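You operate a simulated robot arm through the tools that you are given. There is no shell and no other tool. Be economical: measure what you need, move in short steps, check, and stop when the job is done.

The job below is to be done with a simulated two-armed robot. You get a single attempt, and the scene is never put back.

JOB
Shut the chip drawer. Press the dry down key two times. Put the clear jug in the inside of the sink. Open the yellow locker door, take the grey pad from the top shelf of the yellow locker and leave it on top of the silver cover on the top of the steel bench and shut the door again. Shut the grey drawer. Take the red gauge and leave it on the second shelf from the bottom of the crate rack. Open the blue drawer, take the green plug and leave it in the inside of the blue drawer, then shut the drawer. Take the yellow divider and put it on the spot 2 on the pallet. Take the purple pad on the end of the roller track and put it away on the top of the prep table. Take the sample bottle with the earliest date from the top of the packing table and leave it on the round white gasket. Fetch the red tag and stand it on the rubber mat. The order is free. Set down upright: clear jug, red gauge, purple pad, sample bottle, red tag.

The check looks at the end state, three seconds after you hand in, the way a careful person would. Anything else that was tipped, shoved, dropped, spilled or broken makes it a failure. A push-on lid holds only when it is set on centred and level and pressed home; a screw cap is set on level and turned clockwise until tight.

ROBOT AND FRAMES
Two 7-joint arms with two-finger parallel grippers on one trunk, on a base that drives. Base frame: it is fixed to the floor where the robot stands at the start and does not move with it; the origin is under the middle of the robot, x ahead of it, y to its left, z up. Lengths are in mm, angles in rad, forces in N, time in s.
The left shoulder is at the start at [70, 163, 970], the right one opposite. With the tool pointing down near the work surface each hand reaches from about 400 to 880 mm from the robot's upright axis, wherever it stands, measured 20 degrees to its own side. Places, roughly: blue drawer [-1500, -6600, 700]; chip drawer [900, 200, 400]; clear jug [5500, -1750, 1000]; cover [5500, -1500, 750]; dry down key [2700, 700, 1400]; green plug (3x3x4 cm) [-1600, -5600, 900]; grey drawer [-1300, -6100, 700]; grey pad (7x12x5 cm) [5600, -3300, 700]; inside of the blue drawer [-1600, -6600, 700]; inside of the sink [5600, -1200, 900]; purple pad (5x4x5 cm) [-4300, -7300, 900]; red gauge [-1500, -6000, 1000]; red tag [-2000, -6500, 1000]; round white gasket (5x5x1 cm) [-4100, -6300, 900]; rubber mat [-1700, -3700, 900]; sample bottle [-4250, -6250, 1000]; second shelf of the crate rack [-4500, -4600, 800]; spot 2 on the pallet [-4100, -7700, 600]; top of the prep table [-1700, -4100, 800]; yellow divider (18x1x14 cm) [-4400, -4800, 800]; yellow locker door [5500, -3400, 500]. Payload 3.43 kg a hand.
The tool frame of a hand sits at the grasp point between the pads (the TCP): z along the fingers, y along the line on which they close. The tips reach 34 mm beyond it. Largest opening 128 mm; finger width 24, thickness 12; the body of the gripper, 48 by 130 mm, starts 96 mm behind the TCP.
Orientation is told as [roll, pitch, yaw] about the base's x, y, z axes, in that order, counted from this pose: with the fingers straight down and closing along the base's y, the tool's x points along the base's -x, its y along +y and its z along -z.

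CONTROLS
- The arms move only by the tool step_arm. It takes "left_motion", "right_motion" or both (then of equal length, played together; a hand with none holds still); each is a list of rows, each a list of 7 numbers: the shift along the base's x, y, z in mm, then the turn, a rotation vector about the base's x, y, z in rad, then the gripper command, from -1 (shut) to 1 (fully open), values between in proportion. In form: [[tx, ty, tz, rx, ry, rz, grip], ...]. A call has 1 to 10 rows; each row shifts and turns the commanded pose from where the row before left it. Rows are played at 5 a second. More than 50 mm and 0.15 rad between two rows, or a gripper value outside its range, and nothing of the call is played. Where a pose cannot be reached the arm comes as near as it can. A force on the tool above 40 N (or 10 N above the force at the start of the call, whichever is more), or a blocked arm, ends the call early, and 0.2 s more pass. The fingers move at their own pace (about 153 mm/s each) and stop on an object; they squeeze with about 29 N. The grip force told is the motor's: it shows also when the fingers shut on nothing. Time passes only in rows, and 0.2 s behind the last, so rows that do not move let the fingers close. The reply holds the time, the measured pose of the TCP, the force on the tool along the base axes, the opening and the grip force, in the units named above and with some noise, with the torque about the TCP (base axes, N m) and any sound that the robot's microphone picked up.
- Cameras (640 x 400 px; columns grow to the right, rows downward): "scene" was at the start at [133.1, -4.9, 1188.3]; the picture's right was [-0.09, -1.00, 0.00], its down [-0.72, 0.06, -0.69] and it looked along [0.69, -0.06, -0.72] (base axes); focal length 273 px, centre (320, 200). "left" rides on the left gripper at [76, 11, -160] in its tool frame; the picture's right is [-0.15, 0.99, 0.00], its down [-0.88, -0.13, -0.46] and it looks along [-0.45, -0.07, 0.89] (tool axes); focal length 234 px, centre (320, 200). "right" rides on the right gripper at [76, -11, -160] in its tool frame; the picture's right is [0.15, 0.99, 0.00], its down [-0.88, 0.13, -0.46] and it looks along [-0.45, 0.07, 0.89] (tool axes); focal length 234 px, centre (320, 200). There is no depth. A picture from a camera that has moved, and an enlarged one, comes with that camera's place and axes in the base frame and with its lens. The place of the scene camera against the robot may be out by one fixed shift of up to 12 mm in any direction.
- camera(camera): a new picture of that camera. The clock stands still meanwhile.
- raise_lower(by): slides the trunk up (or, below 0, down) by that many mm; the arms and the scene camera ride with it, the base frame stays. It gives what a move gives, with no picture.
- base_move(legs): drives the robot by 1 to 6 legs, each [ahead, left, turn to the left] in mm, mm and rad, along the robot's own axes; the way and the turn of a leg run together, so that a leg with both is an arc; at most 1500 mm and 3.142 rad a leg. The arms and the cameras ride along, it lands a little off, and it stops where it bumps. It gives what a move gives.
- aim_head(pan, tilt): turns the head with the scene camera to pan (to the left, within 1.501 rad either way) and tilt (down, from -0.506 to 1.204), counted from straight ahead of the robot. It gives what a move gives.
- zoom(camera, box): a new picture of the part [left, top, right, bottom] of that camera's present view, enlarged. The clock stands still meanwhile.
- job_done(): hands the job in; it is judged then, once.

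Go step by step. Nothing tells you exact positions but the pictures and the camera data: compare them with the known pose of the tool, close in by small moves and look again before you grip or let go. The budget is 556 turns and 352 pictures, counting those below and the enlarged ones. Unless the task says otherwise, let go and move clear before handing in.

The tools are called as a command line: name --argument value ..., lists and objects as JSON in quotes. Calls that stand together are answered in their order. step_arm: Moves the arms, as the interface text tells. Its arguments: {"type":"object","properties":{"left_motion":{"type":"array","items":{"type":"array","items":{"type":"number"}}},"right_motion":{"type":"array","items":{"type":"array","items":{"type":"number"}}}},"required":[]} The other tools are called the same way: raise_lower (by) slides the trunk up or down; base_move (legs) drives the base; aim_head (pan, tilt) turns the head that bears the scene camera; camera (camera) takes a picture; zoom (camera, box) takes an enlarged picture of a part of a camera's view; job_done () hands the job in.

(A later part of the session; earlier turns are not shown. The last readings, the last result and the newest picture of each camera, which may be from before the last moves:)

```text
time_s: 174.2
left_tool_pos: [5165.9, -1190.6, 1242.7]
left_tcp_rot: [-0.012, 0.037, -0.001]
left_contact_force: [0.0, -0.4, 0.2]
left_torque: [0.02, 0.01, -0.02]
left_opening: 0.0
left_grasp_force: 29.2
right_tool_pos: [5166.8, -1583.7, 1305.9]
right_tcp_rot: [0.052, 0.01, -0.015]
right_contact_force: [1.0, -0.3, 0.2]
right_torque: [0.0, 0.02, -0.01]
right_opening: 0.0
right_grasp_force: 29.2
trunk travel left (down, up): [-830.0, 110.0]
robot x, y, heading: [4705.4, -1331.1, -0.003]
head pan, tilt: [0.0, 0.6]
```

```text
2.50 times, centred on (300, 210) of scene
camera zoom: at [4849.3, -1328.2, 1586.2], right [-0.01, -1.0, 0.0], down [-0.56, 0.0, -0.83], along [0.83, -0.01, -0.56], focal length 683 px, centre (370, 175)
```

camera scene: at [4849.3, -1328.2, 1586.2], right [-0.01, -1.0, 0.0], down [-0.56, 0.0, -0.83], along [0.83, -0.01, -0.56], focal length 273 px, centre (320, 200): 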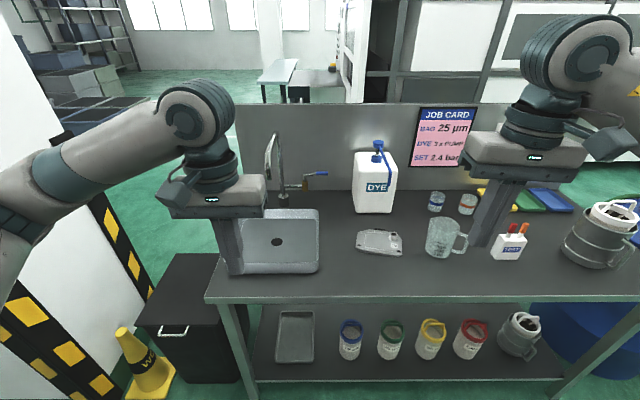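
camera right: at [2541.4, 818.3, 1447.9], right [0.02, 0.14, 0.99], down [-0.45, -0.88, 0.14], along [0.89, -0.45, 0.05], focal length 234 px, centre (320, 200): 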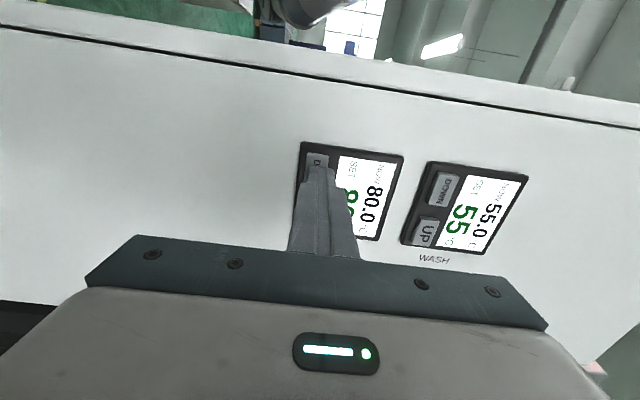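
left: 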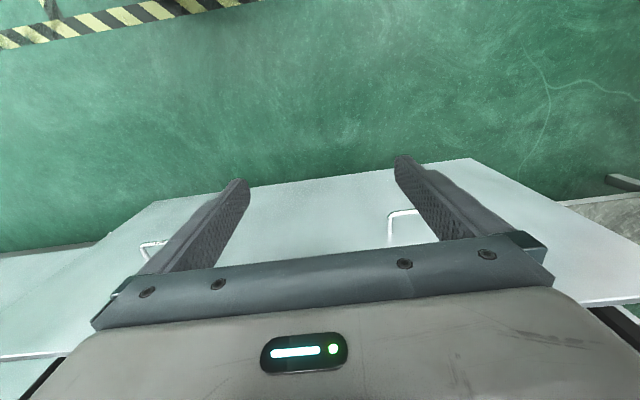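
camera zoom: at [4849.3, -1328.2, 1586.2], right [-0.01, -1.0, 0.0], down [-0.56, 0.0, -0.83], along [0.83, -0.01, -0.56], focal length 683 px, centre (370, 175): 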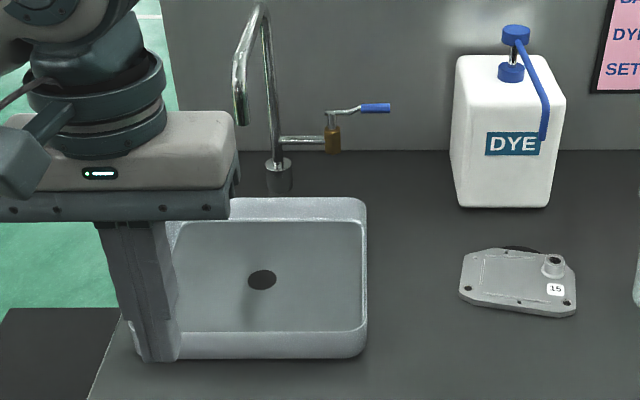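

The jug is about 94 mm wide, with its handle to the right. I'll lower the trunk, shift right and forward, open the right hand and turn it so it closes along x.

raise_lower --by -150

base_move --legs '[[110, -200, 0]]'

step_arm --right_motion '[[0, 0, 10, 0, 0, -0.15, 1], [0, 0, 10, 0, 0, -0.15, 1], [0, 0, 10, 0, 0, -0.15, 1], [0, 0, 10, 0, 0, -0.15, 1], [0, 0, 0, 0, 0, -0.15, 1], [0, 0, 0, 0, 0, -0.15, 1], [0, 0, 0, 0, 0, -0.15, 1], [0, 0, 0, 0, 0, -0.15, 1], [0, 0, 0, 0, 0, -0.15, 1], [0, 0, 0, 0, 0, -0.15, 1]]'

camera --camera "right"

camera --camera "scene"

```text
time_s: 175.9
left_tool_pos: [5167.6, -1190.5, 1093.6]
left_tcp_rot: [-0.012, 0.038, -0.002]
left_contact_force: [-0.5, -0.5, -0.2]
left_torque: [0.02, 0.01, 0.04]
left_opening: 0.0
left_grasp_force: 28.7
right_tool_pos: [5166.0, -1584.3, 1157.2]
right_tcp_rot: [0.053, 0.011, -0.015]
right_contact_force: [0.5, 0.2, -1.1]
right_torque: [-0.02, 0.01, 0.04]
right_opening: 0.0
right_grasp_force: 29.1
trunk travel left (down, up): [-680.0, 260.0]
robot x, y, heading: [4705.6, -1333.9, -0.01]
head pan, tilt: [0.0, 0.6]
```

```text
time_s: 177.6
left_tool_pos: [5275.0, -1391.2, 1093.4]
left_tcp_rot: [-0.011, 0.037, -0.003]
left_contact_force: [-0.1, 0.6, 0.5]
left_torque: [-0.02, 0.0, -0.01]
left_opening: 0.3
left_grasp_force: 28.8
right_tool_pos: [5274.8, -1785.2, 1156.9]
right_tcp_rot: [0.053, 0.01, -0.017]
right_contact_force: [0.0, 0.3, 0.0]
right_torque: [0.02, 0.01, 0.0]
right_opening: 0.0
right_grasp_force: 29.0
trunk travel left (down, up): [-680.0, 260.0]
robot x, y, heading: [4818.5, -1532.4, -0.006]
head pan, tilt: [0.0, 0.6]
```

```text
time_s: 179.8
left_tool_pos: [5275.4, -1390.5, 1093.2]
left_tcp_rot: [-0.013, 0.039, -0.002]
left_contact_force: [0.9, 0.7, -0.3]
left_torque: [-0.01, -0.02, -0.03]
left_opening: 0.0
left_grasp_force: 29.2
right_tool_pos: [5275.8, -1786.2, 1197.1]
right_tcp_rot: [0.053, 0.011, -1.514]
right_contact_force: [-0.1, 0.4, 0.4]
right_torque: [-0.03, 0.02, -0.02]
right_opening: 128.2
right_grasp_force: 0.1
trunk travel left (down, up): [-680.0, 260.0]
robot x, y, heading: [4812.5, -1531.5, -0.007]
head pan, tilt: [0.0, 0.6]
```

```text
298 pictures are left
camera right: at [5251.1, -1712.2, 1357.5], right [0.98, 0.2, 0.05], down [0.15, -0.88, 0.45], along [0.14, -0.44, -0.89], focal length 234 px, centre (320, 200)
```

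right: 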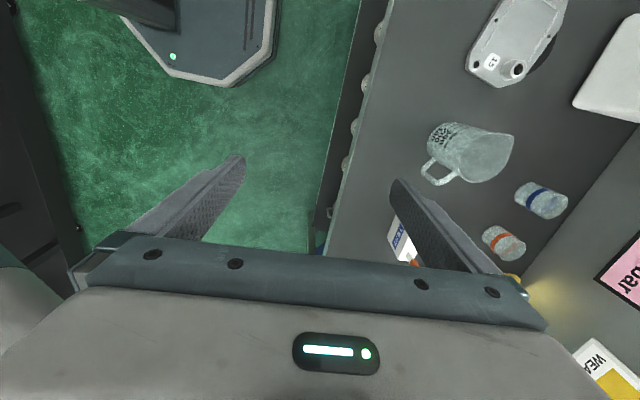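

```text
297 pictures are left
camera scene: at [4957.5, -1530.3, 1436.1], right [-0.01, -1.0, 0.0], down [-0.57, 0.0, -0.82], along [0.82, -0.01, -0.57], focal length 273 px, centre (320, 200)
```

scene: 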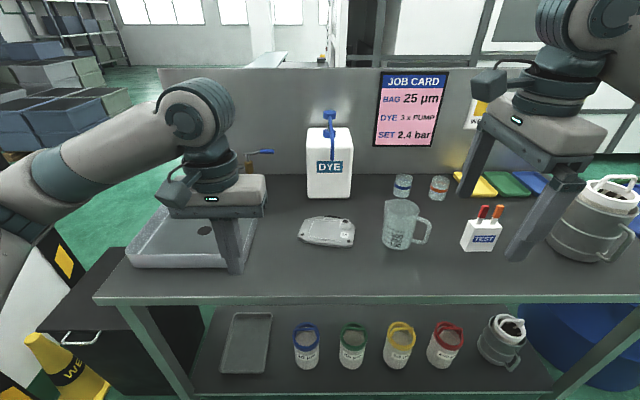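

The jug's rim centre is at (5581, -1771, 980) and the bench top is at about z 850. Moving the open hand above the jug.

step_arm --right_motion '[[45, 2, -10, 0, 0, 0, 1], [45, 2, -10, 0, 0, 0, 1], [45, 2, -10, 0, 0, 0, 1], [45, 2, -10, 0, 0, 0, 1], [45, 2, -10, 0, 0, 0, 1], [45, 2, -10, 0, 0, 0, 1], [35, 2, -10, 0, 0, 0, 1], [0, 0, 0, 0, 0, 0, 1]]'

camera --camera "right"

zoom --camera "scene" --box '[330, 120, 530, 270]'

```text
time_s: 181.6
left_tool_pos: [5275.6, -1392.3, 1093.9]
left_tcp_rot: [-0.009, 0.037, -0.003]
left_contact_force: [-0.4, 0.2, 0.0]
left_torque: [0.03, -0.03, 0.0]
left_opening: 0.0
left_grasp_force: 29.0
right_tool_pos: [5581.6, -1771.3, 1127.2]
right_tcp_rot: [0.053, 0.009, -1.515]
right_contact_force: [-0.1, 0.3, 0.3]
right_torque: [0.03, -0.06, -0.01]
right_opening: 128.1
right_grasp_force: 0.0
trunk travel left (down, up): [-680.0, 260.0]
robot x, y, heading: [4816.9, -1529.9, -0.007]
head pan, tilt: [0.0, 0.6]
```

```text
296 pictures are left
camera right: at [5555.9, -1698.4, 1287.9], right [0.98, 0.2, 0.05], down [0.16, -0.88, 0.45], along [0.14, -0.44, -0.89], focal length 234 px, centre (320, 200)
```

right: 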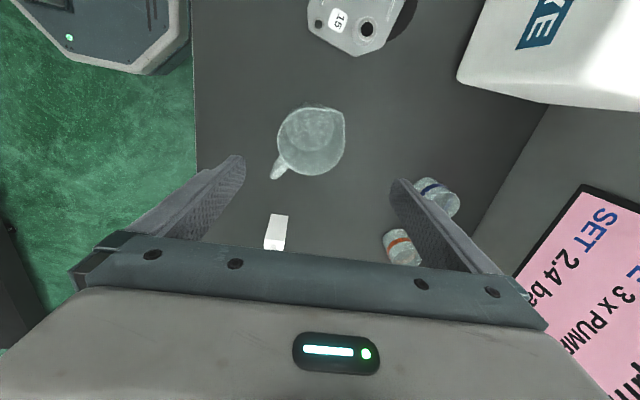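

```text
2.67 times, centred on (430, 195) of scene
camera zoom: at [4956.8, -1531.1, 1436.2], right [-0.01, -1.0, 0.0], down [-0.56, 0.0, -0.83], along [0.83, -0.01, -0.56], focal length 728 px, centre (27, 213)
```

zoom: 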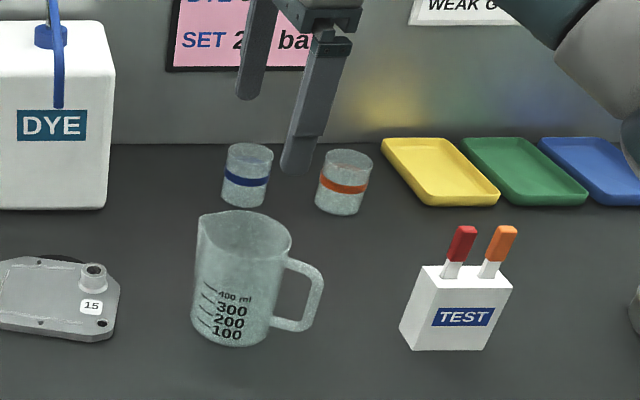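

The handle points diagonally, so I'll rotate a bit more away from it, then descend around the body.

step_arm --right_motion '[[-4, 4, -20, 0, 0, -0.14, 1], [0, 0, -20, 0, 0, -0.13, 1], [0, 0, -20, 0, 0, -0.13, 1], [0, 0, 0, 0, 0, 0, 1]]'

camera --camera "right"

```text
time_s: 182.6
left_tool_pos: [5275.6, -1392.0, 1094.3]
left_tcp_rot: [-0.013, 0.037, -0.001]
left_contact_force: [0.1, -0.8, 0.0]
left_torque: [-0.04, 0.0, -0.01]
left_opening: 0.1
left_grasp_force: 28.8
right_tool_pos: [5575.6, -1766.8, 1065.7]
right_tcp_rot: [0.053, 0.012, -1.917]
right_contact_force: [0.6, -0.7, 0.2]
right_torque: [0.01, -0.03, -0.01]
right_opening: 128.0
right_grasp_force: 0.1
trunk travel left (down, up): [-680.0, 260.0]
robot x, y, heading: [4815.5, -1531.3, -0.008]
head pan, tilt: [0.0, 0.6]
```

```text
294 pictures are left
camera right: at [5581.6, -1689.8, 1227.5], right [0.98, -0.2, 0.05], down [-0.2, -0.87, 0.45], along [-0.04, -0.45, -0.89], focal length 234 px, centre (320, 200)
```

right: 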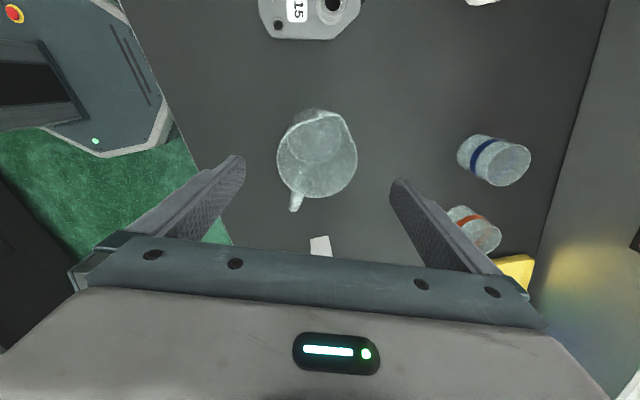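

Slight y correction, then descend to the jug's body.

step_arm --right_motion '[[2, 6, -25, 0, 0, 0, 1], [0, 0, -30, 0, 0, 0, 1], [0, 0, -30, 0, 0, 0, 1], [0, 0, -30, 0, 0, 0, 1], [0, 0, -30, 0, 0, 0, 1], [0, 0, 0, 0, 0, 0, 1]]'

camera --camera "right"

zoom --camera "scene" --box '[330, 120, 530, 270]'

```text
time_s: 184.0
left_tool_pos: [5276.2, -1391.5, 1093.3]
left_tcp_rot: [-0.012, 0.038, -0.002]
left_contact_force: [-0.4, -0.1, 0.4]
left_torque: [-0.02, -0.04, 0.0]
left_opening: 0.0
left_grasp_force: 28.8
right_tool_pos: [5577.3, -1761.6, 920.2]
right_tcp_rot: [0.053, 0.009, -1.914]
right_contact_force: [0.2, 0.7, 0.0]
right_torque: [-0.01, -0.02, 0.0]
right_opening: 128.0
right_grasp_force: 0.1
trunk travel left (down, up): [-680.0, 260.0]
robot x, y, heading: [4813.3, -1530.2, -0.006]
head pan, tilt: [0.0, 0.6]
```

```text
293 pictures are left
camera right: at [5583.6, -1684.8, 1082.0], right [0.98, -0.2, 0.05], down [-0.2, -0.87, 0.45], along [-0.04, -0.45, -0.89], focal length 234 px, centre (320, 200)
```

right: 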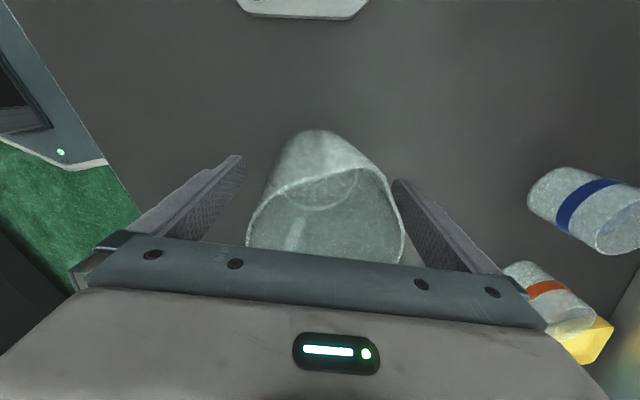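

```text
2.67 times, centred on (430, 195) of scene
camera zoom: at [4957.3, -1530.1, 1436.2], right [-0.01, -1.0, 0.0], down [-0.56, 0.0, -0.83], along [0.83, -0.01, -0.56], focal length 728 px, centre (27, 213)
```

zoom: 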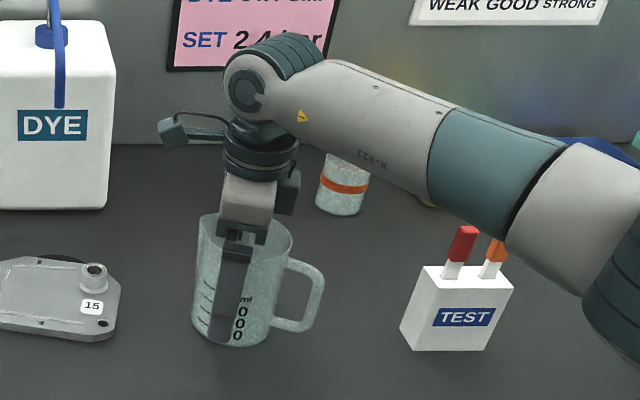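

The jug is centred between the fingers. Closing.

step_arm --right_motion '[[0, 0, 0, 0, 0, 0, -1], [0, 0, 0, 0, 0, 0, -1], [0, 0, 0, 0, 0, 0, -1]]'

step_arm --right_motion '[[0, 0, 15, 0, 0, 0, -1], [0, 0, 25, 0, 0, 0, -1], [0, 0, 30, 0, 0, 0, -1], [0, 0, 30, 0, 0, 0, -1], [0, 0, 30, 0, 0, 0, -1], [0, 0, 30, 0, 0, 0, -1]]'

camera --camera "scene"

```text
time_s: 184.8
left_tool_pos: [5276.3, -1391.5, 1093.1]
left_tcp_rot: [-0.012, 0.038, 0.001]
left_contact_force: [-0.6, 0.4, -0.9]
left_torque: [-0.02, -0.05, -0.01]
left_opening: 0.0
left_grasp_force: 28.7
right_tool_pos: [5578.0, -1762.3, 922.4]
right_tcp_rot: [0.053, 0.011, -1.914]
right_contact_force: [0.3, 0.1, 2.7]
right_torque: [-0.03, 0.09, -0.03]
right_opening: 89.5
right_grasp_force: 28.4
trunk travel left (down, up): [-680.0, 260.0]
robot x, y, heading: [4815.2, -1532.4, -0.01]
head pan, tilt: [0.0, 0.6]
```

```text
time_s: 186.2
left_tool_pos: [5274.4, -1392.2, 1094.3]
left_tcp_rot: [-0.014, 0.038, -0.003]
left_contact_force: [-0.9, 0.0, 0.7]
left_torque: [-0.03, -0.02, -0.01]
left_opening: 0.0
left_grasp_force: 28.7
right_tool_pos: [5576.3, -1761.5, 1081.8]
right_tcp_rot: [0.051, 0.008, -1.915]
right_contact_force: [0.1, -0.4, -0.6]
right_torque: [-0.03, -0.05, 0.0]
right_opening: 89.3
right_grasp_force: 29.0
trunk travel left (down, up): [-680.0, 260.0]
robot x, y, heading: [4813.9, -1534.9, -0.01]
head pan, tilt: [0.0, 0.6]
```

```text
291 pictures are left
camera scene: at [4957.0, -1529.9, 1436.1], right [-0.01, -1.0, 0.0], down [-0.56, 0.0, -0.83], along [0.83, -0.01, -0.56], focal length 273 px, centre (320, 200)
```

scene: 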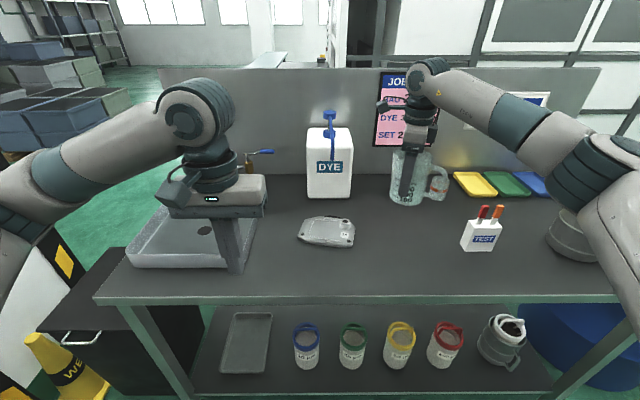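

Jug held. The sink's interior centre is at about (5625, -1175), floor z≈868. I'll carry the jug left by strafing the base.

base_move --legs '[[0, 580, 0.008]]'

camera --camera "scene"

camera --camera "right"

```text
time_s: 189.6
left_tool_pos: [5278.1, -814.4, 1093.1]
left_tcp_rot: [-0.012, 0.039, -0.001]
left_contact_force: [0.0, 0.5, 0.3]
left_torque: [0.0, 0.02, -0.04]
left_opening: 0.1
left_grasp_force: 29.7
right_tool_pos: [5581.6, -1193.4, 1080.6]
right_tcp_rot: [0.053, 0.004, -1.933]
right_contact_force: [-2.1, -6.6, -2.0]
right_torque: [0.78, -0.12, -0.21]
right_opening: 88.1
right_grasp_force: 29.1
trunk travel left (down, up): [-680.0, 260.0]
robot x, y, heading: [4816.7, -954.9, -0.008]
head pan, tilt: [0.0, 0.6]
stopped in leg 1: the robot was blocked; the commanded pose is now the measured one
```

```text
290 pictures are left
camera scene: at [4959.5, -953.0, 1436.1], right [-0.01, -1.0, 0.0], down [-0.57, 0.0, -0.82], along [0.82, -0.01, -0.57], focal length 273 px, centre (320, 200)
```

scene: 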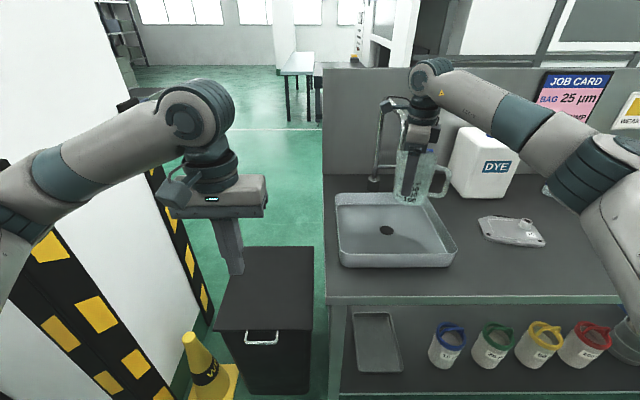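

```text
289 pictures are left
camera right: at [5588.2, -1115.3, 1241.8], right [0.98, -0.21, 0.05], down [-0.21, -0.86, 0.46], along [-0.05, -0.46, -0.89], focal length 234 px, centre (320, 200)
```

right: 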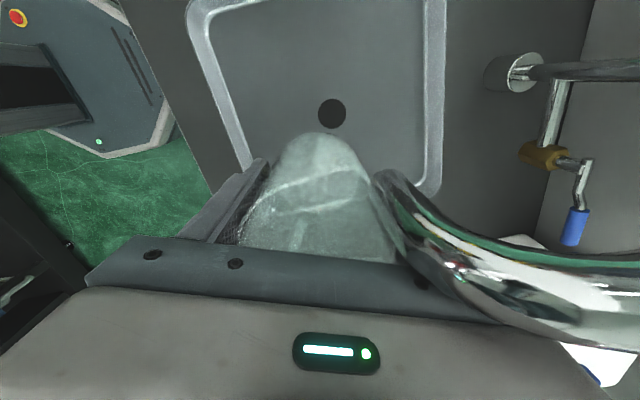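

The camera side of the hand touched the faucet spout, which overhangs the sink centre. I'll back off to the right, and check that the faucet is unchanged.

step_arm --right_motion '[[0, -30, 0, 0, 0, 0, -1], [-20, -40, 20, 0, 0, 0, -1], [-30, -40, 20, 0, 0, 0, -1], [-20, -40, 20, 0, 0, 0, -1]]'

camera --camera "scene"

```text
refused: row 3 steps farther than a row can; nothing moved
```

```text
288 pictures are left
camera scene: at [4959.5, -953.0, 1436.1], right [-0.01, -1.0, 0.0], down [-0.57, 0.0, -0.82], along [0.82, -0.01, -0.57], focal length 273 px, centre (320, 200)
```

scene: 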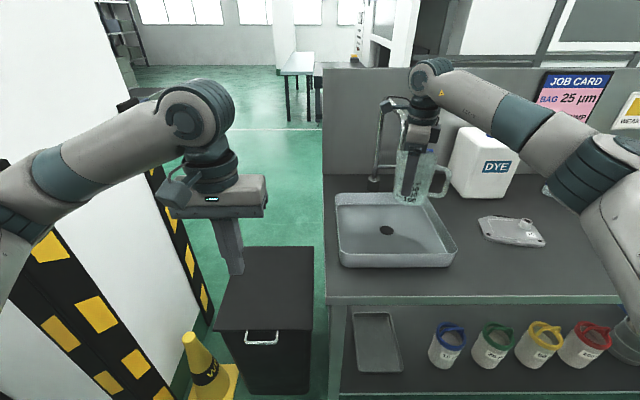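

step_arm --right_motion '[[0, -30, 0, 0, 0, 0, -1], [-20, -35, 20, 0, 0, 0, -1], [-20, -35, 20, 0, 0, 0, -1], [-20, -30, 20, 0, 0, 0, -1]]'

camera --camera "scene"

```text
time_s: 190.6
left_tool_pos: [5276.6, -815.1, 1095.1]
left_tcp_rot: [-0.01, 0.038, 0.0]
left_contact_force: [0.4, -0.6, -0.7]
left_torque: [0.04, -0.03, 0.0]
left_opening: 0.3
left_grasp_force: 29.1
right_tool_pos: [5520.0, -1321.5, 1142.7]
right_tcp_rot: [0.051, 0.008, -1.926]
right_contact_force: [-0.8, 0.2, -0.4]
right_torque: [0.06, -0.02, 0.03]
right_opening: 88.1
right_grasp_force: 28.4
trunk travel left (down, up): [-680.0, 260.0]
robot x, y, heading: [4819.6, -956.2, -0.002]
head pan, tilt: [0.0, 0.6]
```

```text
287 pictures are left
camera scene: at [4958.3, -954.1, 1436.2], right [-0.01, -1.0, 0.0], down [-0.56, 0.0, -0.83], along [0.83, 0.0, -0.56], focal length 273 px, centre (320, 200)
```

scene: 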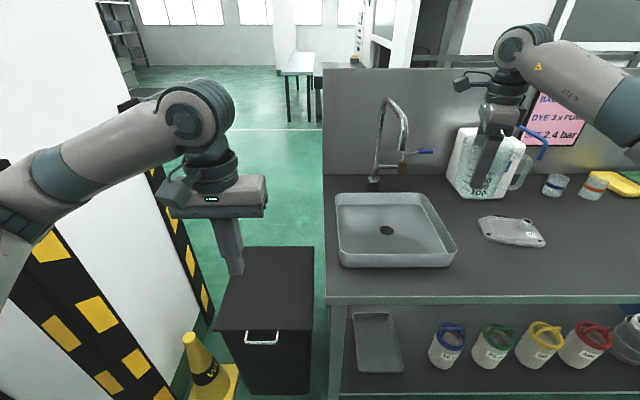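

The faucet looks unchanged, with its tip at about (5630,-1167,1140). I'll rotate the hand so its camera faces away from the spout.

step_arm --right_motion '[[0, 0, 0, 0, 0, 0.145, -1], [0, 0, 0, 0, 0, 0.145, -1], [0, 0, 0, 0, 0, 0.145, -1], [0, 0, 0, 0, 0, 0.145, -1], [0, 0, 0, 0, 0, 0.145, -1], [0, 0, 0, 0, 0, 0.145, -1], [0, 0, 0, 0, 0, 0.145, -1], [0, 0, 0, 0, 0, 0.145, -1], [0, 0, 0, 0, 0, 0.145, -1], [0, 0, 0, 0, 0, 0.145, -1]]'

step_arm --right_motion '[[0, 0, 0, 0, 0, 0.145, -1], [0, 0, 0, 0, 0, 0.145, -1], [0, 0, 0, 0, 0, 0.145, -1], [0, 0, 0, 0, 0, 0.145, -1], [0, 0, 0, 0, 0, 0.145, -1], [0, 0, 0, 0, 0, 0.145, -1], [0, 0, 0, 0, 0, 0.145, -1], [0, 0, 0, 0, 0, 0.145, -1]]'

camera --camera "scene"

camera --camera "right"

```text
time_s: 192.8
left_tool_pos: [5278.0, -814.3, 1094.3]
left_tcp_rot: [-0.011, 0.039, 0.0]
left_contact_force: [0.2, -1.0, -0.6]
left_torque: [-0.03, -0.01, 0.03]
left_opening: 0.1
left_grasp_force: 29.2
right_tool_pos: [5520.4, -1319.9, 1140.7]
right_tcp_rot: [0.054, 0.007, -0.474]
right_contact_force: [0.2, 0.6, -1.9]
right_torque: [0.0, 0.03, 0.02]
right_opening: 87.9
right_grasp_force: 29.1
trunk travel left (down, up): [-680.0, 260.0]
robot x, y, heading: [4820.0, -951.9, -0.005]
head pan, tilt: [0.0, 0.6]
```

```text
time_s: 194.6
left_tool_pos: [5276.8, -813.2, 1094.2]
left_tcp_rot: [-0.011, 0.037, 0.001]
left_contact_force: [0.7, 0.1, 0.4]
left_torque: [0.02, 0.0, 0.03]
left_opening: 0.0
left_grasp_force: 29.1
right_tool_pos: [5448.3, -1262.7, 1135.9]
right_tcp_rot: [0.052, 0.005, 0.681]
right_contact_force: [0.1, 0.5, -0.1]
right_torque: [0.0, 0.01, 0.01]
right_opening: 87.9
right_grasp_force: 29.3
right hand out of reach, approached as far as the arm can: row 7, 8
trunk travel left (down, up): [-680.0, 260.0]
robot x, y, heading: [4819.8, -955.4, -0.005]
head pan, tilt: [0.0, 0.6]
```

```text
286 pictures are left
camera scene: at [4959.0, -952.1, 1436.2], right [-0.01, -1.0, 0.0], down [-0.56, 0.0, -0.83], along [0.83, 0.0, -0.56], focal length 273 px, centre (320, 200)
```

scene: 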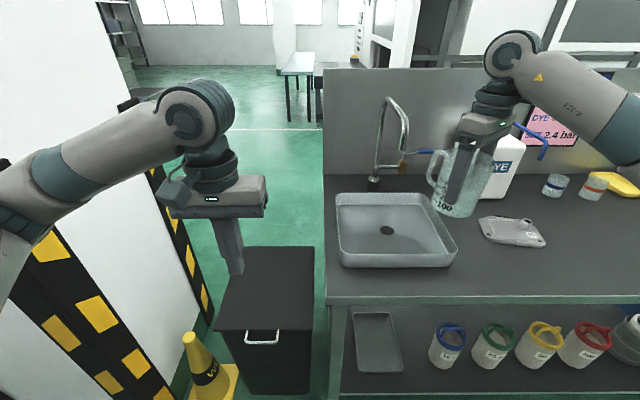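

```text
285 pictures are left
camera right: at [5401.3, -1324.9, 1296.7], right [-0.73, 0.68, 0.05], down [0.62, 0.64, 0.46], along [0.28, 0.37, -0.89], focal length 234 px, centre (320, 200)
```

right: 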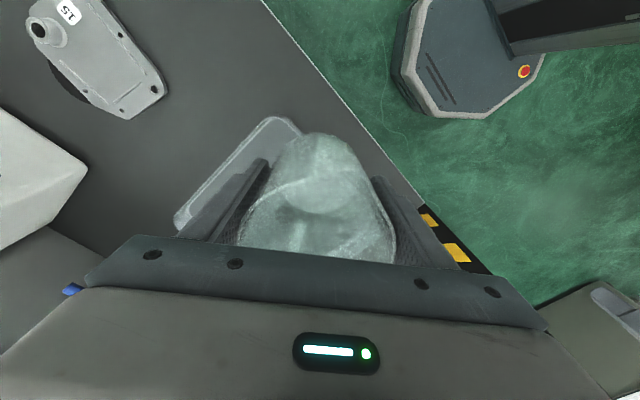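

step_arm --right_motion '[[0, 0, 0, 0, 0, -0.13, -1], [0, 0, 10, 0, 0, -0.1, -1]]'

```text
time_s: 195.2
left_tool_pos: [5277.3, -813.5, 1093.7]
left_tcp_rot: [-0.013, 0.039, 0.0]
left_contact_force: [-0.4, 0.2, 0.4]
left_torque: [-0.02, -0.01, -0.01]
left_opening: 0.0
left_grasp_force: 29.4
right_tool_pos: [5448.4, -1263.1, 1145.2]
right_tcp_rot: [0.053, 0.006, 0.453]
right_contact_force: [0.7, 0.7, -1.5]
right_torque: [-0.03, 0.01, 0.07]
right_opening: 88.1
right_grasp_force: 28.9
trunk travel left (down, up): [-680.0, 260.0]
robot x, y, heading: [4817.3, -954.2, -0.001]
head pan, tilt: [0.0, 0.6]
```

step_arm --right_motion '[[36, 4, 0, 0, 0, 0, -1], [36, 4, 0, 0, 0, 0, -1], [36, 4, 0, 0, 0, 0, -1], [34, 3, 0, 0, 0, 0, -1]]'

camera --camera "right"

zoom --camera "scene" --box '[310, 80, 550, 290]'

```text
time_s: 196.2
left_tool_pos: [5278.2, -813.6, 1094.0]
left_tcp_rot: [-0.013, 0.038, 0.001]
left_contact_force: [0.1, 0.2, -0.3]
left_torque: [-0.02, 0.0, -0.02]
left_opening: 0.1
left_grasp_force: 28.5
right_tool_pos: [5532.9, -1254.4, 1145.1]
right_tcp_rot: [0.055, 0.008, 0.449]
right_contact_force: [-0.4, 0.3, -0.3]
right_torque: [-0.06, 0.03, 0.02]
right_opening: 87.9
right_grasp_force: 29.1
right hand out of reach, approached as far as the arm can: row 3, 4
trunk travel left (down, up): [-680.0, 260.0]
robot x, y, heading: [4818.7, -956.4, -0.007]
head pan, tilt: [0.0, 0.6]
```

```text
284 pictures are left
camera right: at [5473.6, -1304.5, 1305.6], right [-0.56, 0.83, 0.05], down [0.75, 0.48, 0.46], along [0.35, 0.3, -0.89], focal length 234 px, centre (320, 200)
```

right: 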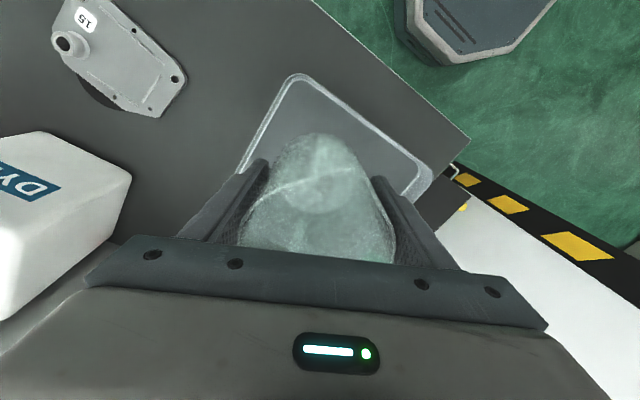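

```text
1.90 times, centred on (430, 185) of scene
camera zoom: at [4960.2, -952.0, 1436.0], right [-0.01, -1.0, 0.0], down [-0.57, 0.0, -0.82], along [0.82, 0.0, -0.57], focal length 520 px, centre (110, 229)
```

zoom: 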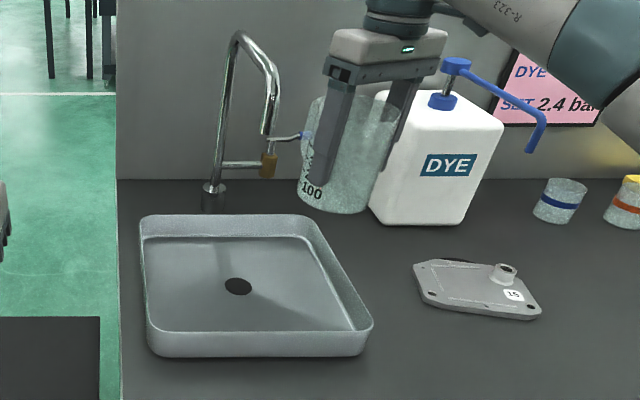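

I'll drive the base 60 mm forward to bring the jug over the sink's front-right.

base_move --legs '[[55, 10, 0]]'

camera --camera "right"

zoom --camera "scene" --box '[310, 80, 550, 290]'

```text
time_s: 197.1
left_tool_pos: [5331.5, -805.5, 1094.8]
left_tcp_rot: [-0.012, 0.037, 0.0]
left_contact_force: [-0.8, 0.4, -0.4]
left_torque: [-0.03, -0.02, -0.05]
left_opening: 0.0
left_grasp_force: 29.1
right_tool_pos: [5584.6, -1246.7, 1146.4]
right_tcp_rot: [0.054, 0.006, 0.45]
right_contact_force: [-0.4, -0.6, -0.8]
right_torque: [0.0, 0.01, 0.0]
right_opening: 88.0
right_grasp_force: 28.7
trunk travel left (down, up): [-680.0, 260.0]
robot x, y, heading: [4869.9, -944.3, -0.002]
head pan, tilt: [0.0, 0.6]
```

```text
282 pictures are left
camera right: at [5524.6, -1296.8, 1307.3], right [-0.56, 0.83, 0.05], down [0.75, 0.48, 0.46], along [0.35, 0.3, -0.89], focal length 234 px, centre (320, 200)
```

right: 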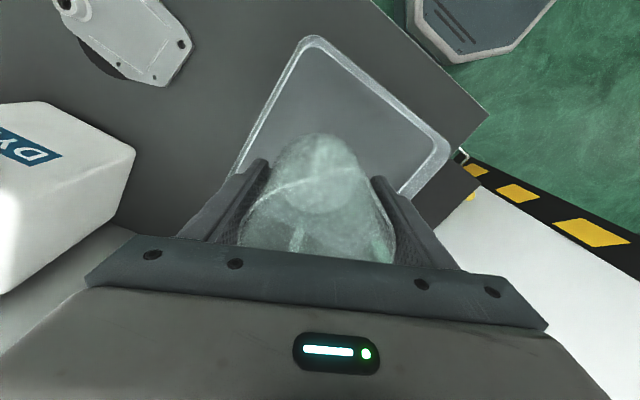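

```text
1.90 times, centred on (430, 185) of scene
camera zoom: at [5011.5, -943.7, 1436.5], right [-0.01, -1.0, 0.0], down [-0.56, 0.0, -0.83], along [0.83, -0.01, -0.56], focal length 520 px, centre (110, 229)
```

zoom: 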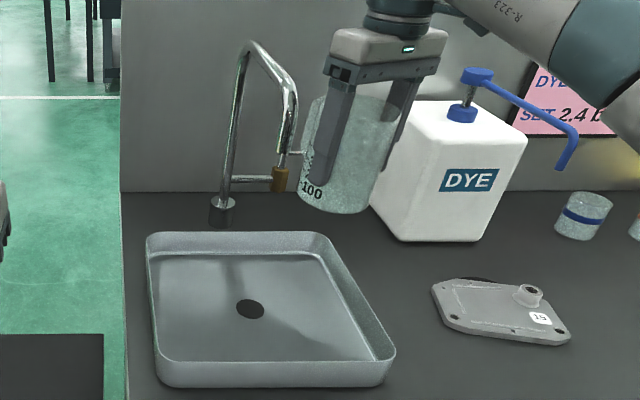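

The jug is over the sink's front-right with room to the spout. Shifting +15 mm in y and descending.

step_arm --right_motion '[[-5, 15, -20, 0, 0, 0, -1], [0, 0, -40, 0, 0, 0, -1], [0, 0, -40, 0, 0, 0, -1], [0, 0, -40, 0, 0, 0, -1], [0, 0, -35, 0, 0, 0, -1]]'

camera --camera "right"

zoom --camera "scene" --box '[310, 80, 550, 290]'

```text
time_s: 198.3
left_tool_pos: [5333.9, -804.7, 1093.7]
left_tcp_rot: [-0.01, 0.04, 0.0]
left_contact_force: [0.4, 0.1, -0.1]
left_torque: [0.01, 0.01, -0.02]
left_opening: 0.0
left_grasp_force: 28.8
right_tool_pos: [5581.4, -1232.3, 970.5]
right_tcp_rot: [0.056, 0.008, 0.449]
right_contact_force: [-0.4, 0.1, -1.1]
right_torque: [-0.03, 0.03, 0.01]
right_opening: 87.8
right_grasp_force: 29.0
trunk travel left (down, up): [-680.0, 260.0]
robot x, y, heading: [4872.0, -944.2, -0.007]
head pan, tilt: [0.0, 0.6]
```

```text
280 pictures are left
camera right: at [5522.1, -1281.5, 1131.4], right [-0.56, 0.83, 0.06], down [0.75, 0.48, 0.46], along [0.35, 0.3, -0.89], focal length 234 px, centre (320, 200)
```

right: 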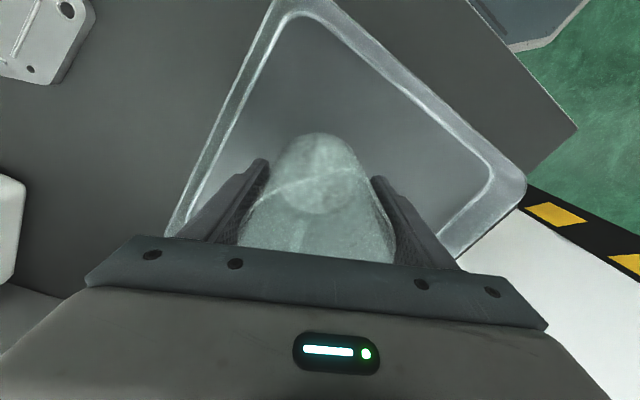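

```text
1.90 times, centred on (430, 185) of scene
camera zoom: at [5015.2, -943.8, 1436.0], right [-0.01, -1.0, 0.0], down [-0.57, 0.0, -0.82], along [0.82, 0.0, -0.57], focal length 520 px, centre (110, 229)
```

zoom: 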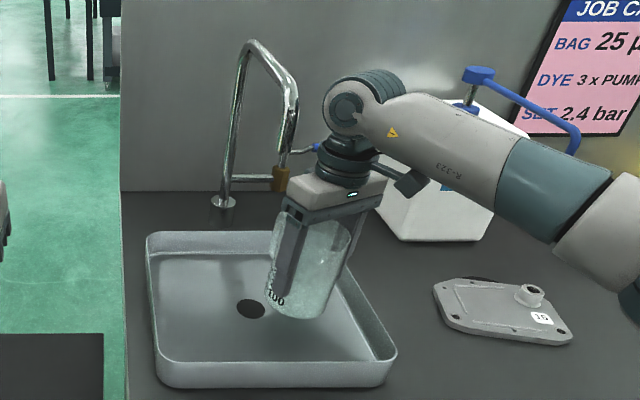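

Clear of the walls. Lowering gently to contact.

step_arm --right_motion '[[0, 0, -12, 0, 0, 0, -1], [0, 0, -8, 0, 0, 0, -1], [0, 0, -4, 0, 0, 0, -1], [0, 0, -3, 0, 0, 0, -1], [0, 0, -3, 0, 0, 0, -1], [0, 0, -3, 0, 0, 0, -1]]'

```text
time_s: 199.7
left_tool_pos: [5332.2, -804.3, 1093.5]
left_tcp_rot: [-0.014, 0.04, 0.0]
left_contact_force: [-1.8, 0.4, -0.7]
left_torque: [0.02, 0.04, -0.04]
left_opening: 0.0
left_grasp_force: 29.3
right_tool_pos: [5580.6, -1232.4, 936.9]
right_tcp_rot: [0.054, 0.007, 0.448]
right_contact_force: [-0.9, 0.1, 0.0]
right_torque: [-0.02, -0.01, 0.02]
right_opening: 87.8
right_grasp_force: 29.2
trunk travel left (down, up): [-680.0, 260.0]
robot x, y, heading: [4872.1, -946.7, -0.011]
head pan, tilt: [0.0, 0.6]
```

step_arm --right_motion '[[0, 0, -3, 0, 0, 0, -1], [0, 0, -3, 0, 0, 0, -1], [0, 0, -3, 0, 0, 0, -1], [0, 0, -3, 0, 0, 0, -1]]'

zoom --camera "scene" --box '[360, 140, 480, 240]'

```text
time_s: 200.7
left_tool_pos: [5329.2, -804.2, 1095.0]
left_tcp_rot: [-0.012, 0.038, -0.001]
left_contact_force: [0.8, 0.5, 0.9]
left_torque: [0.03, 0.01, 0.0]
left_opening: 0.1
left_grasp_force: 28.9
right_tool_pos: [5580.2, -1231.9, 929.0]
right_tcp_rot: [0.051, 0.0, 0.449]
right_contact_force: [0.5, -2.5, 19.9]
right_torque: [-0.77, -0.5, -0.08]
right_opening: 88.0
right_grasp_force: 28.7
trunk travel left (down, up): [-680.0, 260.0]
robot x, y, heading: [4870.2, -943.1, -0.006]
head pan, tilt: [0.0, 0.6]
```

```text
4.00 times, centred on (420, 190) of scene
camera zoom: at [5010.9, -942.5, 1436.8], right [-0.01, -1.0, 0.0], down [-0.56, 0.0, -0.83], along [0.83, -0.01, -0.56], focal length 1093 px, centre (-80, 240)
```

zoom: 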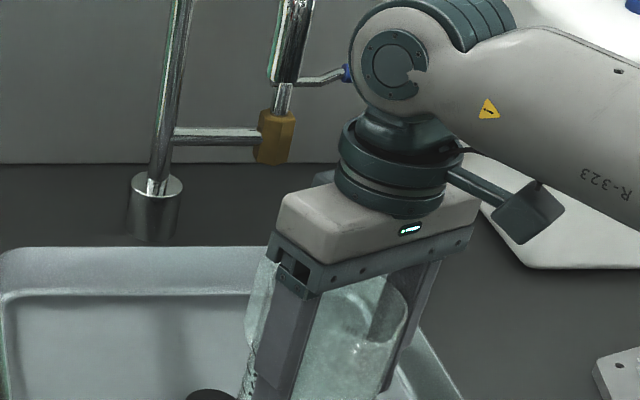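

Contact. Easing up 2 mm and opening only slightly so the finger stays clear of the sink wall, then straight up.

step_arm --right_motion '[[0, 0, 3, 0, 0, 0, -1], [0, 0, 0, 0, 0, 0, 0.6], [0, 0, 0, 0, 0, 0, 0.6]]'

camera --camera "right"

```text
time_s: 201.5
left_tool_pos: [5331.4, -804.9, 1093.2]
left_tcp_rot: [-0.011, 0.038, 0.0]
left_contact_force: [0.1, -0.3, 0.1]
left_torque: [0.04, -0.01, -0.06]
left_opening: 0.0
left_grasp_force: 29.0
right_tool_pos: [5581.4, -1231.9, 927.4]
right_tcp_rot: [0.054, 0.007, 0.449]
right_contact_force: [-0.2, -0.5, 0.0]
right_torque: [-0.01, -0.02, 0.0]
right_opening: 102.4
right_grasp_force: 0.0
trunk travel left (down, up): [-680.0, 260.0]
robot x, y, heading: [4870.2, -945.9, -0.007]
head pan, tilt: [0.0, 0.6]
```

```text
277 pictures are left
camera right: at [5521.1, -1281.2, 1088.7], right [-0.56, 0.83, 0.05], down [0.75, 0.48, 0.46], along [0.35, 0.3, -0.89], focal length 234 px, centre (320, 200)
```

right: 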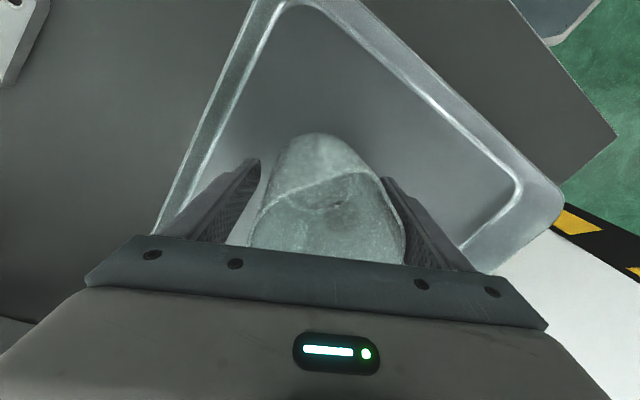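

step_arm --right_motion '[[-2, 4, 0, 0, 0, 0, 0.6], [0, 0, 15, 0, 0, 0, 0.6], [0, 0, 25, 0, 0, 0, 0.6], [0, 0, 40, 0, 0, 0, 0.6], [0, 0, 45, 0, 0, 0, 0.6], [0, 0, 45, 0, 0, 0, 0.6], [-20, -10, 40, 0, 0, 0, 0.6], [-35, -10, 20, 0, 0, 0, 0.6]]'

camera --camera "scene"

```text
time_s: 203.3
left_tool_pos: [5330.9, -806.6, 1094.1]
left_tcp_rot: [-0.008, 0.037, 0.0]
left_contact_force: [-1.1, 0.8, -0.6]
left_torque: [0.01, -0.03, -0.01]
left_opening: 0.0
left_grasp_force: 28.8
right_tool_pos: [5522.8, -1248.7, 1159.6]
right_tcp_rot: [0.053, 0.007, 0.449]
right_contact_force: [-0.4, 0.2, 0.5]
right_torque: [-0.01, -0.02, -0.02]
right_opening: 102.4
right_grasp_force: 0.1
trunk travel left (down, up): [-680.0, 260.0]
robot x, y, heading: [4871.6, -944.1, -0.003]
head pan, tilt: [0.0, 0.6]
```

```text
276 pictures are left
camera scene: at [5012.1, -944.5, 1436.3], right [-0.01, -1.0, 0.0], down [-0.56, 0.0, -0.83], along [0.83, 0.0, -0.56], focal length 273 px, centre (320, 200)
```

scene: 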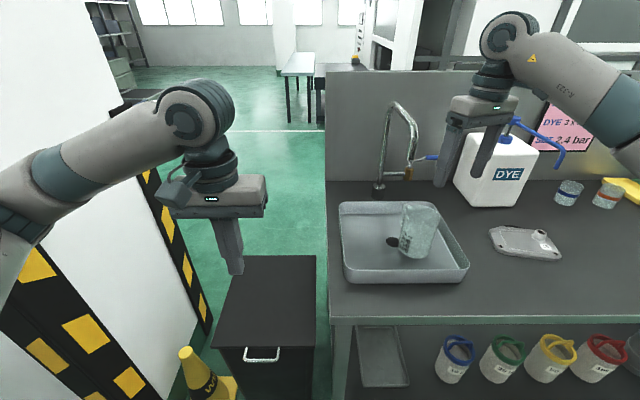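

zoom --camera "scene" --box '[330, 180, 490, 290]'

```text
3.64 times, centred on (410, 235) of scene
camera zoom: at [5012.1, -944.5, 1436.3], right [-0.01, -1.0, 0.0], down [-0.56, 0.0, -0.83], along [0.83, 0.0, -0.56], focal length 993 px, centre (-7, 73)
```

zoom: 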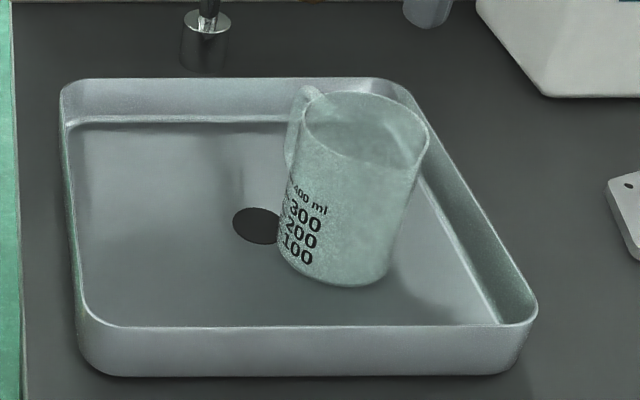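

The jug stands upright in the sink. Now I'll withdraw, square up the right hand, back off and strafe toward the yellow locker.

step_arm --right_motion '[[-40, 0, 0, 0, 0, -0.11, -1], [-40, 0, 0, 0, 0, -0.11, -1], [-40, 0, 0, 0, 0, -0.11, -1], [-40, 0, 0, 0, 0, -0.11, -1], [-30, 0, 0, 0, 0, 0, -1]]'

base_move --legs '[[-300, 0, 0], [0, -1400, 0]]'

aim_head --pan -0.5 --tilt 0.45

camera --camera "scene"

```text
time_s: 204.5
left_tool_pos: [5331.3, -804.3, 1094.2]
left_tcp_rot: [-0.012, 0.039, 0.002]
left_contact_force: [0.5, -0.5, -0.3]
left_torque: [-0.02, 0.02, 0.0]
left_opening: 0.0
left_grasp_force: 28.9
right_tool_pos: [5333.0, -1247.3, 1158.6]
right_tcp_rot: [0.054, 0.006, 0.01]
right_contact_force: [0.1, 0.4, -0.8]
right_torque: [-0.02, 0.03, 0.0]
right_opening: 0.4
right_grasp_force: 28.6
trunk travel left (down, up): [-680.0, 260.0]
robot x, y, heading: [4874.0, -942.4, -0.006]
head pan, tilt: [0.0, 0.6]
```

```text
time_s: 213.2
left_tool_pos: [5022.8, -2209.4, 1093.7]
left_tcp_rot: [-0.012, 0.037, -0.005]
left_contact_force: [-0.1, 0.2, 0.2]
left_torque: [-0.02, 0.01, -0.02]
left_opening: 0.2
left_grasp_force: 28.9
right_tool_pos: [5023.5, -2652.6, 1158.4]
right_tcp_rot: [0.053, 0.007, 0.003]
right_contact_force: [-1.6, 0.1, -0.2]
right_torque: [-0.01, 0.01, -0.02]
right_opening: 0.0
right_grasp_force: 29.0
trunk travel left (down, up): [-680.0, 260.0]
robot x, y, heading: [4562.1, -2348.5, -0.006]
head pan, tilt: [0.0, 0.6]
```

```text
time_s: 214.1
left_tool_pos: [5024.3, -2209.4, 1093.6]
left_tcp_rot: [-0.011, 0.04, -0.005]
left_contact_force: [0.7, -0.2, 0.2]
left_torque: [0.01, -0.06, -0.01]
left_opening: 0.0
left_grasp_force: 29.0
right_tool_pos: [5022.5, -2652.8, 1158.0]
right_tcp_rot: [0.055, 0.006, 0.004]
right_contact_force: [-0.7, 0.2, 0.1]
right_torque: [0.01, -0.03, 0.02]
right_opening: 0.1
right_grasp_force: 29.0
trunk travel left (down, up): [-680.0, 260.0]
robot x, y, heading: [4563.8, -2346.6, -0.008]
head pan, tilt: [-0.499, 0.45]
```

```text
274 pictures are left
camera scene: at [4696.4, -2390.3, 1449.6], right [-0.49, -0.87, 0.0], down [-0.38, 0.21, -0.9], along [0.79, -0.44, -0.44], focal length 273 px, centre (320, 200)
```

scene: 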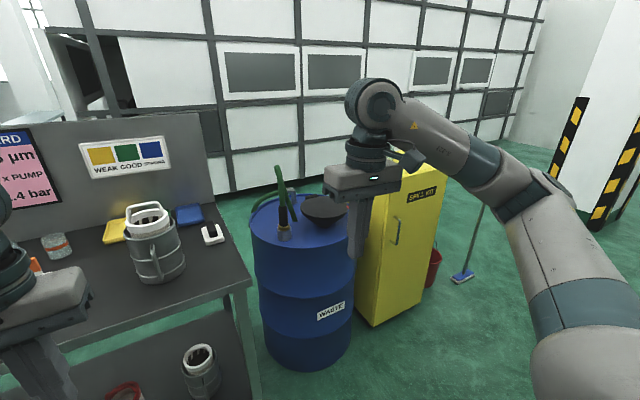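

The yellow SPILL KIT locker has its handle on the left edge and hinges on the right. I'll strafe closer and zoom in.

base_move --legs '[[100, -650, 0]]'

aim_head --pan -0.35 --tilt 0.6

camera --camera "scene"

```text
time_s: 217.8
left_tool_pos: [5115.2, -2859.6, 1093.4]
left_tcp_rot: [-0.011, 0.039, -0.001]
left_contact_force: [-0.3, -0.6, 0.7]
left_torque: [0.02, 0.04, 0.01]
left_opening: 0.0
left_grasp_force: 29.1
right_tool_pos: [5117.2, -3302.8, 1157.6]
right_tcp_rot: [0.055, 0.008, 0.005]
right_contact_force: [-0.9, -0.4, 0.0]
right_torque: [-0.01, -0.01, -0.02]
right_opening: 0.0
right_grasp_force: 29.3
trunk travel left (down, up): [-680.0, 260.0]
robot x, y, heading: [4656.5, -2994.6, -0.009]
head pan, tilt: [-0.499, 0.45]
```

```text
time_s: 218.5
left_tool_pos: [5116.7, -2860.2, 1093.5]
left_tcp_rot: [-0.013, 0.037, -0.002]
left_contact_force: [-0.2, -0.6, 0.3]
left_torque: [-0.02, 0.0, 0.04]
left_opening: 0.0
left_grasp_force: 28.1
right_tool_pos: [5117.5, -3303.8, 1158.3]
right_tcp_rot: [0.054, 0.006, 0.005]
right_contact_force: [0.6, -0.1, -0.1]
right_torque: [0.03, -0.04, 0.01]
right_opening: 0.0
right_grasp_force: 28.9
trunk travel left (down, up): [-680.0, 260.0]
robot x, y, heading: [4653.2, -2998.8, -0.006]
head pan, tilt: [-0.351, 0.6]
```

```text
273 pictures are left
camera scene: at [4792.3, -3027.9, 1436.1], right [-0.35, -0.94, 0.0], down [-0.53, 0.2, -0.83], along [0.77, -0.29, -0.56], focal length 273 px, centre (320, 200)
```

scene: 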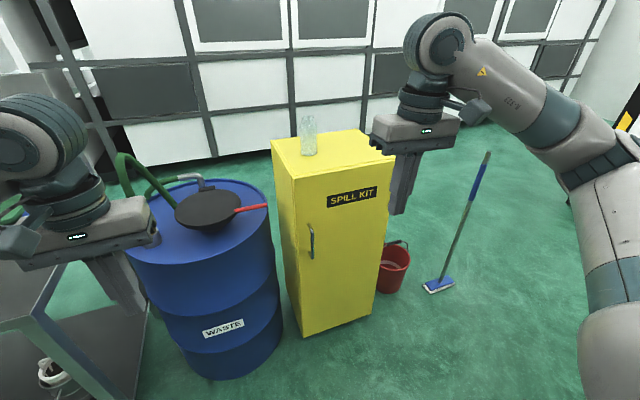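

The locker face is at x≈5564, y from -3214 to -3645, and the vertical handle is at y≈-3270, z 640–790. I'll lower the trunk and tilt the right hand to point forward.

raise_lower --by -300

step_arm --right_motion '[[10, 3, -10, 0, -0.15, 0, 0], [10, 3, -10, 0, -0.15, 0, 0], [10, 3, -10, 0, -0.15, 0, 0], [10, 3, -10, 0, -0.15, 0, 0], [10, 3, -10, 0, -0.15, 0, 0], [10, 3, -10, 0, -0.15, 0, 0], [10, 3, -10, 0, -0.15, 0, 0], [10, 3, -10, 0, -0.15, 0, 0], [10, 3, -10, 0, -0.15, 0, 0], [10, 3, -10, 0, -0.15, 0, 0]]'

camera --camera "right"

camera --camera "scene"

```text
time_s: 221.5
left_tool_pos: [5116.4, -2860.3, 794.2]
left_tcp_rot: [-0.01, 0.038, -0.003]
left_contact_force: [-0.1, -0.1, 0.4]
left_torque: [-0.01, -0.02, 0.01]
left_opening: 0.0
left_grasp_force: 28.8
right_tool_pos: [5115.3, -3302.9, 859.1]
right_tcp_rot: [0.053, 0.005, 0.004]
right_contact_force: [0.3, 0.6, -0.9]
right_torque: [0.03, 0.01, 0.03]
right_opening: 0.2
right_grasp_force: 28.5
trunk travel left (down, up): [-380.0, 560.0]
robot x, y, heading: [4658.0, -2997.6, -0.012]
head pan, tilt: [-0.351, 0.6]
```

```text
time_s: 223.7
left_tool_pos: [5117.9, -2860.4, 793.6]
left_tcp_rot: [-0.012, 0.038, -0.003]
left_contact_force: [0.3, 0.1, -0.5]
left_torque: [-0.01, 0.01, -0.04]
left_opening: 0.0
left_grasp_force: 28.9
right_tool_pos: [5251.4, -3289.2, 782.3]
right_tcp_rot: [0.037, -1.245, 0.02]
right_contact_force: [-0.6, 1.2, 0.0]
right_torque: [-0.02, 0.0, 0.0]
right_opening: 64.0
right_grasp_force: 0.0
right hand out of reach, approached as far as the arm can: row 5, 6, 7, 8, 9, 10
trunk travel left (down, up): [-380.0, 560.0]
robot x, y, heading: [4656.4, -2998.4, -0.009]
head pan, tilt: [-0.351, 0.6]
```

```text
272 pictures are left
camera right: at [5075.1, -3309.0, 762.8], right [-0.1, 0.99, -0.13], down [-0.15, 0.11, 0.98], along [0.98, 0.12, 0.14], focal length 234 px, centre (320, 200)
```

right: 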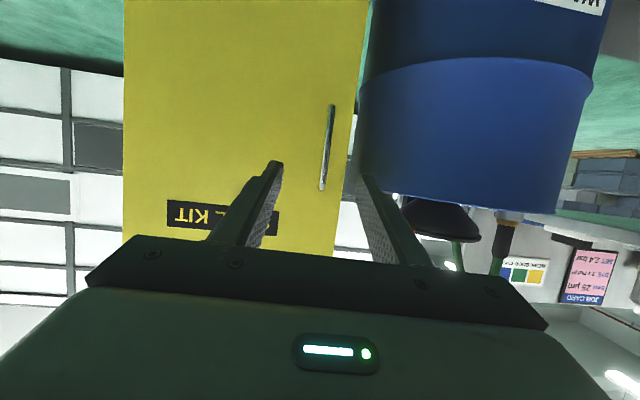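

```text
271 pictures are left
camera scene: at [4792.3, -3027.8, 1136.1], right [-0.35, -0.94, 0.0], down [-0.53, 0.2, -0.82], along [0.77, -0.29, -0.57], focal length 273 px, centre (320, 200)
```

scene: 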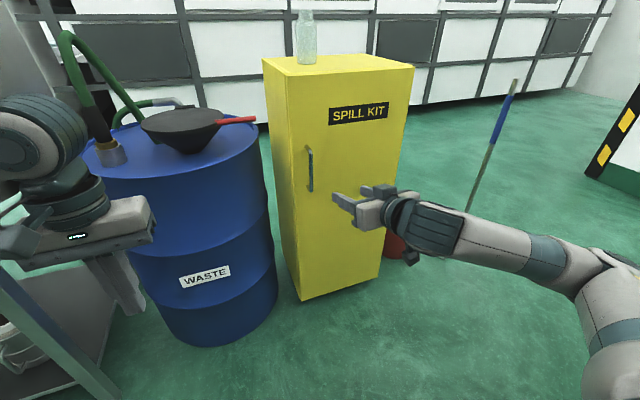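

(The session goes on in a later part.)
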